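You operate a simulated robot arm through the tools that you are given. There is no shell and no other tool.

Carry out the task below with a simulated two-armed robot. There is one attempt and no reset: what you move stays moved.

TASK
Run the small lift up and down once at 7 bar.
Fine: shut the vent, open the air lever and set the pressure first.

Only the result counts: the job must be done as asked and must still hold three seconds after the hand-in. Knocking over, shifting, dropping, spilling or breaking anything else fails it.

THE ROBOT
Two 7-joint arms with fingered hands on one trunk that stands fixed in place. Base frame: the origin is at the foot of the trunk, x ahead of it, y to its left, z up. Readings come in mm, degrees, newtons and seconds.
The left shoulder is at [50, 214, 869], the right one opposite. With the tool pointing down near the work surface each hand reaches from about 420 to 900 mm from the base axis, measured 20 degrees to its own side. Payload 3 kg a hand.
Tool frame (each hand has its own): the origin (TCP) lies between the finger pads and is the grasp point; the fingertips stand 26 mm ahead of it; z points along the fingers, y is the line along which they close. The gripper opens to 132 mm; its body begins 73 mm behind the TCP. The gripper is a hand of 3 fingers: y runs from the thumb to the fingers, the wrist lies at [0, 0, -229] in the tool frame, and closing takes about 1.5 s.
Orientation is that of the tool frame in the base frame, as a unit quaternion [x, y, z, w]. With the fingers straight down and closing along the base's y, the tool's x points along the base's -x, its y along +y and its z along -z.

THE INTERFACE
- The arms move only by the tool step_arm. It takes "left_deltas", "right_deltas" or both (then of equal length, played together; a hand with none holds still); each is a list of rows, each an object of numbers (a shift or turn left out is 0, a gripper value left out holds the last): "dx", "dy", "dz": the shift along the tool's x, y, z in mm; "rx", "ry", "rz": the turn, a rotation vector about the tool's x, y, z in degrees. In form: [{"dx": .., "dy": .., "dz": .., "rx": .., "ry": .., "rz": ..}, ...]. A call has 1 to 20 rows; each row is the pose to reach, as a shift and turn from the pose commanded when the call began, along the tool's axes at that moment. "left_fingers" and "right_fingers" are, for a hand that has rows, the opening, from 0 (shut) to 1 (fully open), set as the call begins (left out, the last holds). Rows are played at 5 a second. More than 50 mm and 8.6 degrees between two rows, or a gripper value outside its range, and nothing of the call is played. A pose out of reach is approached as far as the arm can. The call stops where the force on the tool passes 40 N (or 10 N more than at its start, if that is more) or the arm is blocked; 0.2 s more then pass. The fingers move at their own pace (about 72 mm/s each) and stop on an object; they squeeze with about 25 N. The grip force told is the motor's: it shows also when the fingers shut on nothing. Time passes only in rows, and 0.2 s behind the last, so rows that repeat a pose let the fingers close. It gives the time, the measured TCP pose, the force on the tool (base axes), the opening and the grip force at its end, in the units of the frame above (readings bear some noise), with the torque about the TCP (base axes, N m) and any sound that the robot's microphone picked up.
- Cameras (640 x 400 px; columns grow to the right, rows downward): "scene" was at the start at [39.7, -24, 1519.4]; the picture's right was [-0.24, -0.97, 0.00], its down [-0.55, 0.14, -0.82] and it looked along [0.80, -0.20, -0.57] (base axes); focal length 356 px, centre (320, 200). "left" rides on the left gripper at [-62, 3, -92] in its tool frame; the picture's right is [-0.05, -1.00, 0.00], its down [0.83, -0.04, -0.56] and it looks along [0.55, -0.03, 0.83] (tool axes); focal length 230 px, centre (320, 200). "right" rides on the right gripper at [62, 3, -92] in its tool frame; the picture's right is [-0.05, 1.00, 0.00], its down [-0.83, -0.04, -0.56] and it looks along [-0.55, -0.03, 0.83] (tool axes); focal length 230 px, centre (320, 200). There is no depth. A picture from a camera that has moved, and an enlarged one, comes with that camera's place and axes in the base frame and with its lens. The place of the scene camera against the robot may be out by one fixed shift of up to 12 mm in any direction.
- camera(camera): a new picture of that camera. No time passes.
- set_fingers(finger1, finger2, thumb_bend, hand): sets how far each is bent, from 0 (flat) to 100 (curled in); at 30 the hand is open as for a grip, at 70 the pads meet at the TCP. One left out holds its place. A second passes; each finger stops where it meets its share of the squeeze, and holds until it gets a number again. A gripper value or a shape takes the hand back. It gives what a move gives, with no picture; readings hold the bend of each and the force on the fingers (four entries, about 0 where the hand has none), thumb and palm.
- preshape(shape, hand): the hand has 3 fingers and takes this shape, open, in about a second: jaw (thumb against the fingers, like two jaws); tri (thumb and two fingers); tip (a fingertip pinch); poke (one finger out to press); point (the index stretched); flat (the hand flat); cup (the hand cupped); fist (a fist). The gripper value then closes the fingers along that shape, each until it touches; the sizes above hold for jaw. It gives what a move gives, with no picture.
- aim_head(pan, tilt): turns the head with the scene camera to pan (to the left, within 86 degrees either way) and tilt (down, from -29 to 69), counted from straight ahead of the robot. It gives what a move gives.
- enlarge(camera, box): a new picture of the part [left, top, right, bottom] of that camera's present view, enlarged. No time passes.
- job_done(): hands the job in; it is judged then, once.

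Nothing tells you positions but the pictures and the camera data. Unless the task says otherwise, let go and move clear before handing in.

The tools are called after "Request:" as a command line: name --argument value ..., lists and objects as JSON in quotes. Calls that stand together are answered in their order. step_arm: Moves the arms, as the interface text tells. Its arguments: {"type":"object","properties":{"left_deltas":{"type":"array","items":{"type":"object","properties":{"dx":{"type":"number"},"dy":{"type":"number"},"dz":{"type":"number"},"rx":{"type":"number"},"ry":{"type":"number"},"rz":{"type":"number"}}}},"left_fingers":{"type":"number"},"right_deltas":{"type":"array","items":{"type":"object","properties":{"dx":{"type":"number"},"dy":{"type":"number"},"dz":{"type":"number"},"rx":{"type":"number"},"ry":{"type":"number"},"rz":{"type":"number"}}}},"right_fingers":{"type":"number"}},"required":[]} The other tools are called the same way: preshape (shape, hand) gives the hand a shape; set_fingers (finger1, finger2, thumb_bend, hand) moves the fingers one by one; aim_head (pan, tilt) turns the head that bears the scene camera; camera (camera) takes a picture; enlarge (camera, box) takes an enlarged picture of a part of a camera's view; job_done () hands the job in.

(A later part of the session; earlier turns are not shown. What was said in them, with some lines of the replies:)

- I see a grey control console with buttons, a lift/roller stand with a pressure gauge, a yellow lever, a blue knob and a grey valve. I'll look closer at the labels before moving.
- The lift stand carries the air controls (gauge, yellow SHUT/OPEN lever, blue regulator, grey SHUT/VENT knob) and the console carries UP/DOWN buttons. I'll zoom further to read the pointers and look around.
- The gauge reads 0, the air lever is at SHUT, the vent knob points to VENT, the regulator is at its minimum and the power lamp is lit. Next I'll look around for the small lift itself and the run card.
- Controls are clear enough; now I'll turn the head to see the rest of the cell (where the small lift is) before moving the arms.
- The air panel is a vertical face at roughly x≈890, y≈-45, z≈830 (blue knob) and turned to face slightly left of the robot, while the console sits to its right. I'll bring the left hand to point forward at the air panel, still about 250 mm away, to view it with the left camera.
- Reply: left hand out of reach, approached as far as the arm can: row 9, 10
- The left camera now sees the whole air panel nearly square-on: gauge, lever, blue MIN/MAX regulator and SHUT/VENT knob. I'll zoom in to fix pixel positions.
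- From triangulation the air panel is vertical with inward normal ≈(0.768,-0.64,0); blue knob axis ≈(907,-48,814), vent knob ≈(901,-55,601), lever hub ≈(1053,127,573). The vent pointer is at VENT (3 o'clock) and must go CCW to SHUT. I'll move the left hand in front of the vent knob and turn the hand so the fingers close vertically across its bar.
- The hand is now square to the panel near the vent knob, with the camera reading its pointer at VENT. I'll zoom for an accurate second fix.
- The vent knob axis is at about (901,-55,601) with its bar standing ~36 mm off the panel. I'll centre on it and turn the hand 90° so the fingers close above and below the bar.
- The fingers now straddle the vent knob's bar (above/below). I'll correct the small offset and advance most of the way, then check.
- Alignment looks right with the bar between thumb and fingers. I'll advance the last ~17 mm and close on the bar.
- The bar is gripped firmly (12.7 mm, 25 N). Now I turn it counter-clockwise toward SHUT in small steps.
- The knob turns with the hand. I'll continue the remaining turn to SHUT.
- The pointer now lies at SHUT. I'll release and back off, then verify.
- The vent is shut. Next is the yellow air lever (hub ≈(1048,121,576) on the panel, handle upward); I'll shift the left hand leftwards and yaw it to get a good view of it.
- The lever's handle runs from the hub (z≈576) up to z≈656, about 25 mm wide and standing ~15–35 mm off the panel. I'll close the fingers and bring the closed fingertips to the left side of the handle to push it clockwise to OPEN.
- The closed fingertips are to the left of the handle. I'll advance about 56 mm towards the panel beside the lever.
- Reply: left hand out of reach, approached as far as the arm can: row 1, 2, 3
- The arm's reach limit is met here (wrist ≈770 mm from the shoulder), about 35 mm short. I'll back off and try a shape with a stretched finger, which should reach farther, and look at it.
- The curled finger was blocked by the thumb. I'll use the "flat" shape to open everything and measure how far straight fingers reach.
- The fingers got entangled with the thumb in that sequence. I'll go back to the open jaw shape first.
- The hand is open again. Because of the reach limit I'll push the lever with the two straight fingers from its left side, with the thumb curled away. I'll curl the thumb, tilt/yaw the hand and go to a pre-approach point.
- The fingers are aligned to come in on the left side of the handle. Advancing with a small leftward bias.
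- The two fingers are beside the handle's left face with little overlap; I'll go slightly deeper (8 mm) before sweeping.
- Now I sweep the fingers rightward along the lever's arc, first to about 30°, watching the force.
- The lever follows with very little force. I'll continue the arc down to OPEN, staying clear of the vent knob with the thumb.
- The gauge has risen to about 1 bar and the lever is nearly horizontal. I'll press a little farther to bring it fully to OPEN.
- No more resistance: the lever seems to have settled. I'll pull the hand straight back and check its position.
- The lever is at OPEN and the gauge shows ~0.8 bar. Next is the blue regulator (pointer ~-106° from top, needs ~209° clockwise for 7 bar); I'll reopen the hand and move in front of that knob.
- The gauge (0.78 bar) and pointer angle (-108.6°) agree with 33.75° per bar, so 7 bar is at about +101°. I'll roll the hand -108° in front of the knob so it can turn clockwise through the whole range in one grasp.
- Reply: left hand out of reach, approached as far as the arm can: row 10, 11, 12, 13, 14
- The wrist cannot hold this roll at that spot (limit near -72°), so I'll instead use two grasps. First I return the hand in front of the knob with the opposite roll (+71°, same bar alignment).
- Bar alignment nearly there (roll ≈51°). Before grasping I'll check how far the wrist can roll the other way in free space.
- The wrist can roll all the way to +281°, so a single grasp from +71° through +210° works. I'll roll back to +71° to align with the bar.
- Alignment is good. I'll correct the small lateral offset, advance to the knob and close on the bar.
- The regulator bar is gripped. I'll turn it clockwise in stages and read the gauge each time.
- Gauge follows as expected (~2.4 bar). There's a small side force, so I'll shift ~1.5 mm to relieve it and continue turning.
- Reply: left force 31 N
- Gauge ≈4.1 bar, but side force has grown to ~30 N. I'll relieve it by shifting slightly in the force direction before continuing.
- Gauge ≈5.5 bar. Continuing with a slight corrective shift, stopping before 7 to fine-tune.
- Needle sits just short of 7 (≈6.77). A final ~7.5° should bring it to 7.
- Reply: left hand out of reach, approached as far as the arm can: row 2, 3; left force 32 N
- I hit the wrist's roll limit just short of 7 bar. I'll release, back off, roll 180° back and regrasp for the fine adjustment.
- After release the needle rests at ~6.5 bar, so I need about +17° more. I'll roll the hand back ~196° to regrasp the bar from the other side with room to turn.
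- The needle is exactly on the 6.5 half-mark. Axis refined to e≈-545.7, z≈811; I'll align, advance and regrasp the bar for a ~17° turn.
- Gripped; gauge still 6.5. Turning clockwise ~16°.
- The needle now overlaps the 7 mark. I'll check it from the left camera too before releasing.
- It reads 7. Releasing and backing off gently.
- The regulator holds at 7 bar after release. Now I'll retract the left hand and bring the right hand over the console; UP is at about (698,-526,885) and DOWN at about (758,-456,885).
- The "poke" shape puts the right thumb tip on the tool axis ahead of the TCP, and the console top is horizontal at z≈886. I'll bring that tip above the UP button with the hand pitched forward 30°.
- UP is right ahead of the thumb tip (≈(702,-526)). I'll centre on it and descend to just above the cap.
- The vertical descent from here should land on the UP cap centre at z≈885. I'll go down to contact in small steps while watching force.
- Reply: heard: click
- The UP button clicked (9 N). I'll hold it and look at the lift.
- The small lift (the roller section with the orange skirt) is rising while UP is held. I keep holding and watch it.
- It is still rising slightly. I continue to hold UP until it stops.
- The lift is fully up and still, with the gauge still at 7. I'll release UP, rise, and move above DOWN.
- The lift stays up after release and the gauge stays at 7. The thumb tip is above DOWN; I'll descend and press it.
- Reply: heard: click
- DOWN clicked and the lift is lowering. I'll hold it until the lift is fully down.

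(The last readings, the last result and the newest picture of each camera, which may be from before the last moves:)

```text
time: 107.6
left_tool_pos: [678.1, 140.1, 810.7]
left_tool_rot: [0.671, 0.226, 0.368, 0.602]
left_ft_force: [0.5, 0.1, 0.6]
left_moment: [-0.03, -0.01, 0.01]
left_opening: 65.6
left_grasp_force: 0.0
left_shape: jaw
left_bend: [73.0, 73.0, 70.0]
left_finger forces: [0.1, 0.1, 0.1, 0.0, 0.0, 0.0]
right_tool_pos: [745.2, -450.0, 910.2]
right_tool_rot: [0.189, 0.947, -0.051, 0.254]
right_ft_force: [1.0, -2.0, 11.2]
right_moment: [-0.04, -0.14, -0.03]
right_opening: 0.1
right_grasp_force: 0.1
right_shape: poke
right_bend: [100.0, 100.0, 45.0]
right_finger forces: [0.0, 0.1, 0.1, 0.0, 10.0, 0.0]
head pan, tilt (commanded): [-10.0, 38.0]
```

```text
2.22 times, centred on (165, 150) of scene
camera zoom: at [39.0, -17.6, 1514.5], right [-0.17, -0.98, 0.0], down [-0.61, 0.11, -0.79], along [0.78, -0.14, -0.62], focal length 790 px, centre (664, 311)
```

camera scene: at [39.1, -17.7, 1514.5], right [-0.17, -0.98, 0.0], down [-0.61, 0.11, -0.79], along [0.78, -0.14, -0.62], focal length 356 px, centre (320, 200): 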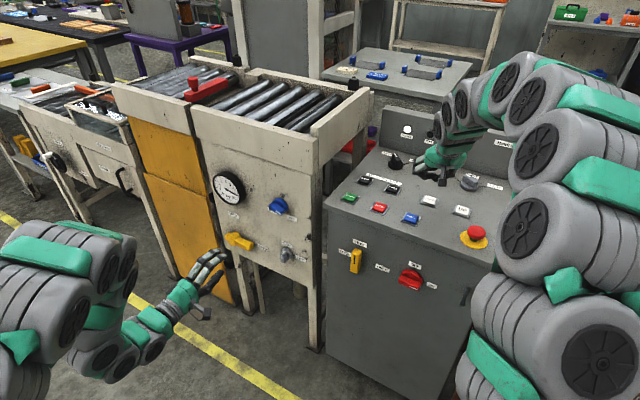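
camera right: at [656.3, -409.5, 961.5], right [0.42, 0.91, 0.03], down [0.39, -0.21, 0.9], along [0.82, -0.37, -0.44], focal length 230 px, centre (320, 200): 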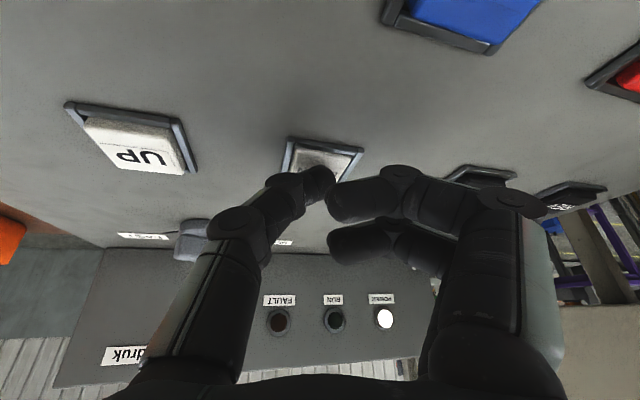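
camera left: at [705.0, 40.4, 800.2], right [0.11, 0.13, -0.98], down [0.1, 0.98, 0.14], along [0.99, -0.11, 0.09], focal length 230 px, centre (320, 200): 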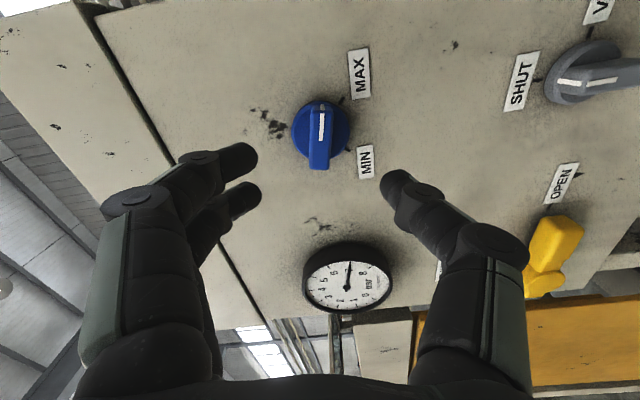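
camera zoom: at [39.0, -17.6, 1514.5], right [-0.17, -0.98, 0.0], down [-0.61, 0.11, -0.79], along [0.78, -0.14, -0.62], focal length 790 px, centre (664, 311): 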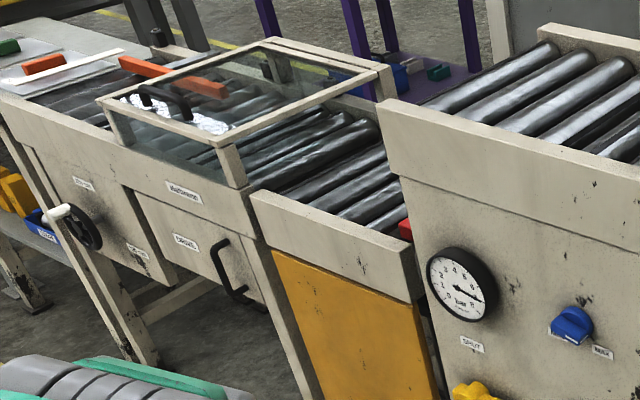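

The lift is fully down again. I'll release DOWN, raise the right hand clear, and do a final check.

Request:
step_arm --right_deltas '[{"dx": -20, "dz": -34.6}, {"dx": -40, "dz": -69.2}, {"dx": -60, "dz": -104}, {"dx": -70, "dz": -142}, {"dx": -80, "dz": -180}]'

Request:
camera --camera "scene"

Request:
enlarge --camera "scene" --box '[180, 150, 330, 300]'

Request:
enlarge --camera "scene" --box '[198, 168, 246, 208]'

Request:
camera --camera "right"

```text
time: 108.8
left_tool_pos: [678.3, 140.5, 809.8]
left_tool_rot: [0.671, 0.226, 0.369, 0.602]
left_ft_force: [0.2, -1.0, -0.5]
left_moment: [-0.02, 0.0, 0.04]
left_opening: 65.4
left_grasp_force: 0.1
left_shape: jaw
left_bend: [73.0, 73.0, 70.0]
left_finger forces: [0.0, 0.0, 0.0, 0.0, 0.0, 0.0]
right_tool_pos: [721.7, -439.0, 1105.4]
right_tool_rot: [0.188, 0.948, -0.05, 0.253]
right_ft_force: [0.2, -0.2, -0.3]
right_moment: [0.0, 0.02, -0.02]
right_opening: 0.1
right_grasp_force: 0.1
right_shape: poke
right_bend: [100.0, 100.0, 45.0]
right_finger forces: [0.0, 0.0, 0.1, 0.0, 0.1, 0.0]
head pan, tilt (commanded): [-10.0, 38.0]
```

```text
taken
camera scene: at [39.0, -17.7, 1514.5], right [-0.17, -0.98, 0.0], down [-0.61, 0.11, -0.79], along [0.78, -0.14, -0.62], focal length 356 px, centre (320, 200)
```

scene: 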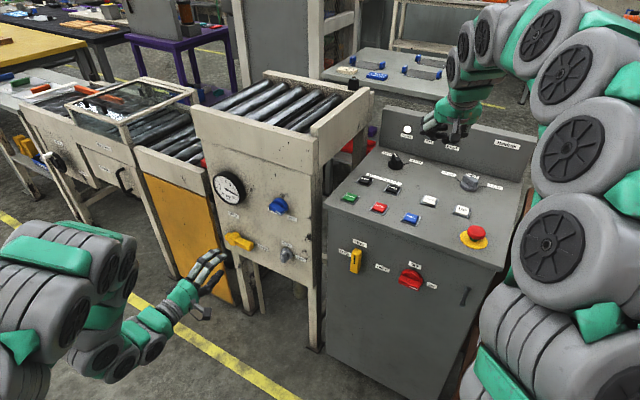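

```text
2.67 times, centred on (255, 225) of scene
camera zoom: at [39.0, -17.7, 1514.5], right [-0.17, -0.98, 0.0], down [-0.61, 0.11, -0.79], along [0.78, -0.14, -0.62], focal length 948 px, centre (493, 133)
```

zoom: 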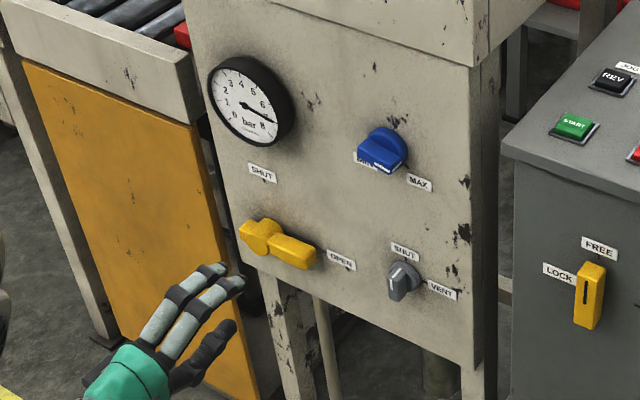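

```text
10.00 times, centred on (222, 188) of scene
camera zoom: at [39.0, -17.7, 1514.5], right [-0.17, -0.98, 0.0], down [-0.61, 0.11, -0.79], along [0.78, -0.14, -0.62], focal length 3556 px, centre (1300, 320)
```

zoom: 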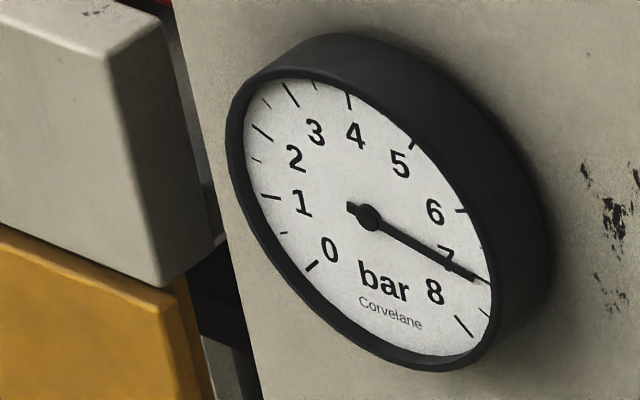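

```text
taken
camera right: at [633.2, -399.5, 1157.4], right [0.42, 0.91, 0.03], down [0.39, -0.21, 0.9], along [0.82, -0.37, -0.44], focal length 230 px, centre (320, 200)
```

right: 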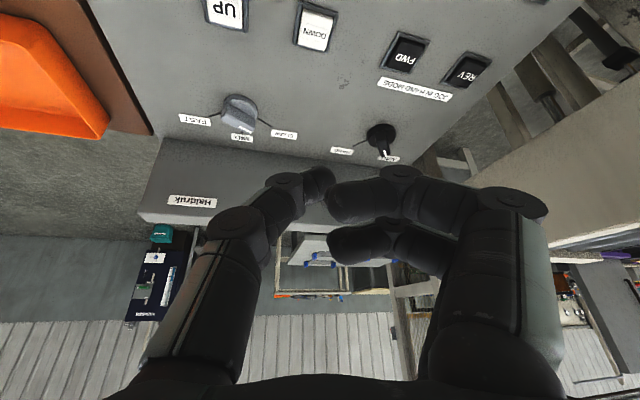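

The lift has gone fully up and fully down, the gauge holds 7 bar, the vent is at SHUT and the air lever at OPEN. Both buttons are released and both hands are clear, so I'm handing in.

Request:
job_done

```text
The job is handed in.
```

The small lift went fully up and fully down once, with the gauge at 7 bar throughout, and I've handed the job in.

- **Vent:** I turned it from VENT to SHUT.
- **Air lever:** I moved it from SHUT to OPEN.
- **Pressure:** I set the regulator to 7 bar. It took two grips, because the wrist reached its limit and the needle settled back to 6.5 bar before I finished the turn.
- **Lift:** I held UP until it stopped at the top. It stayed up when I let go. Then I held DOWN until it was fully down.

The settings are left as they were for the run: vent shut, air open, 7 bar. Both buttons are released and both hands are clear of the console and panel. I saw nothing else knocked or shifted.
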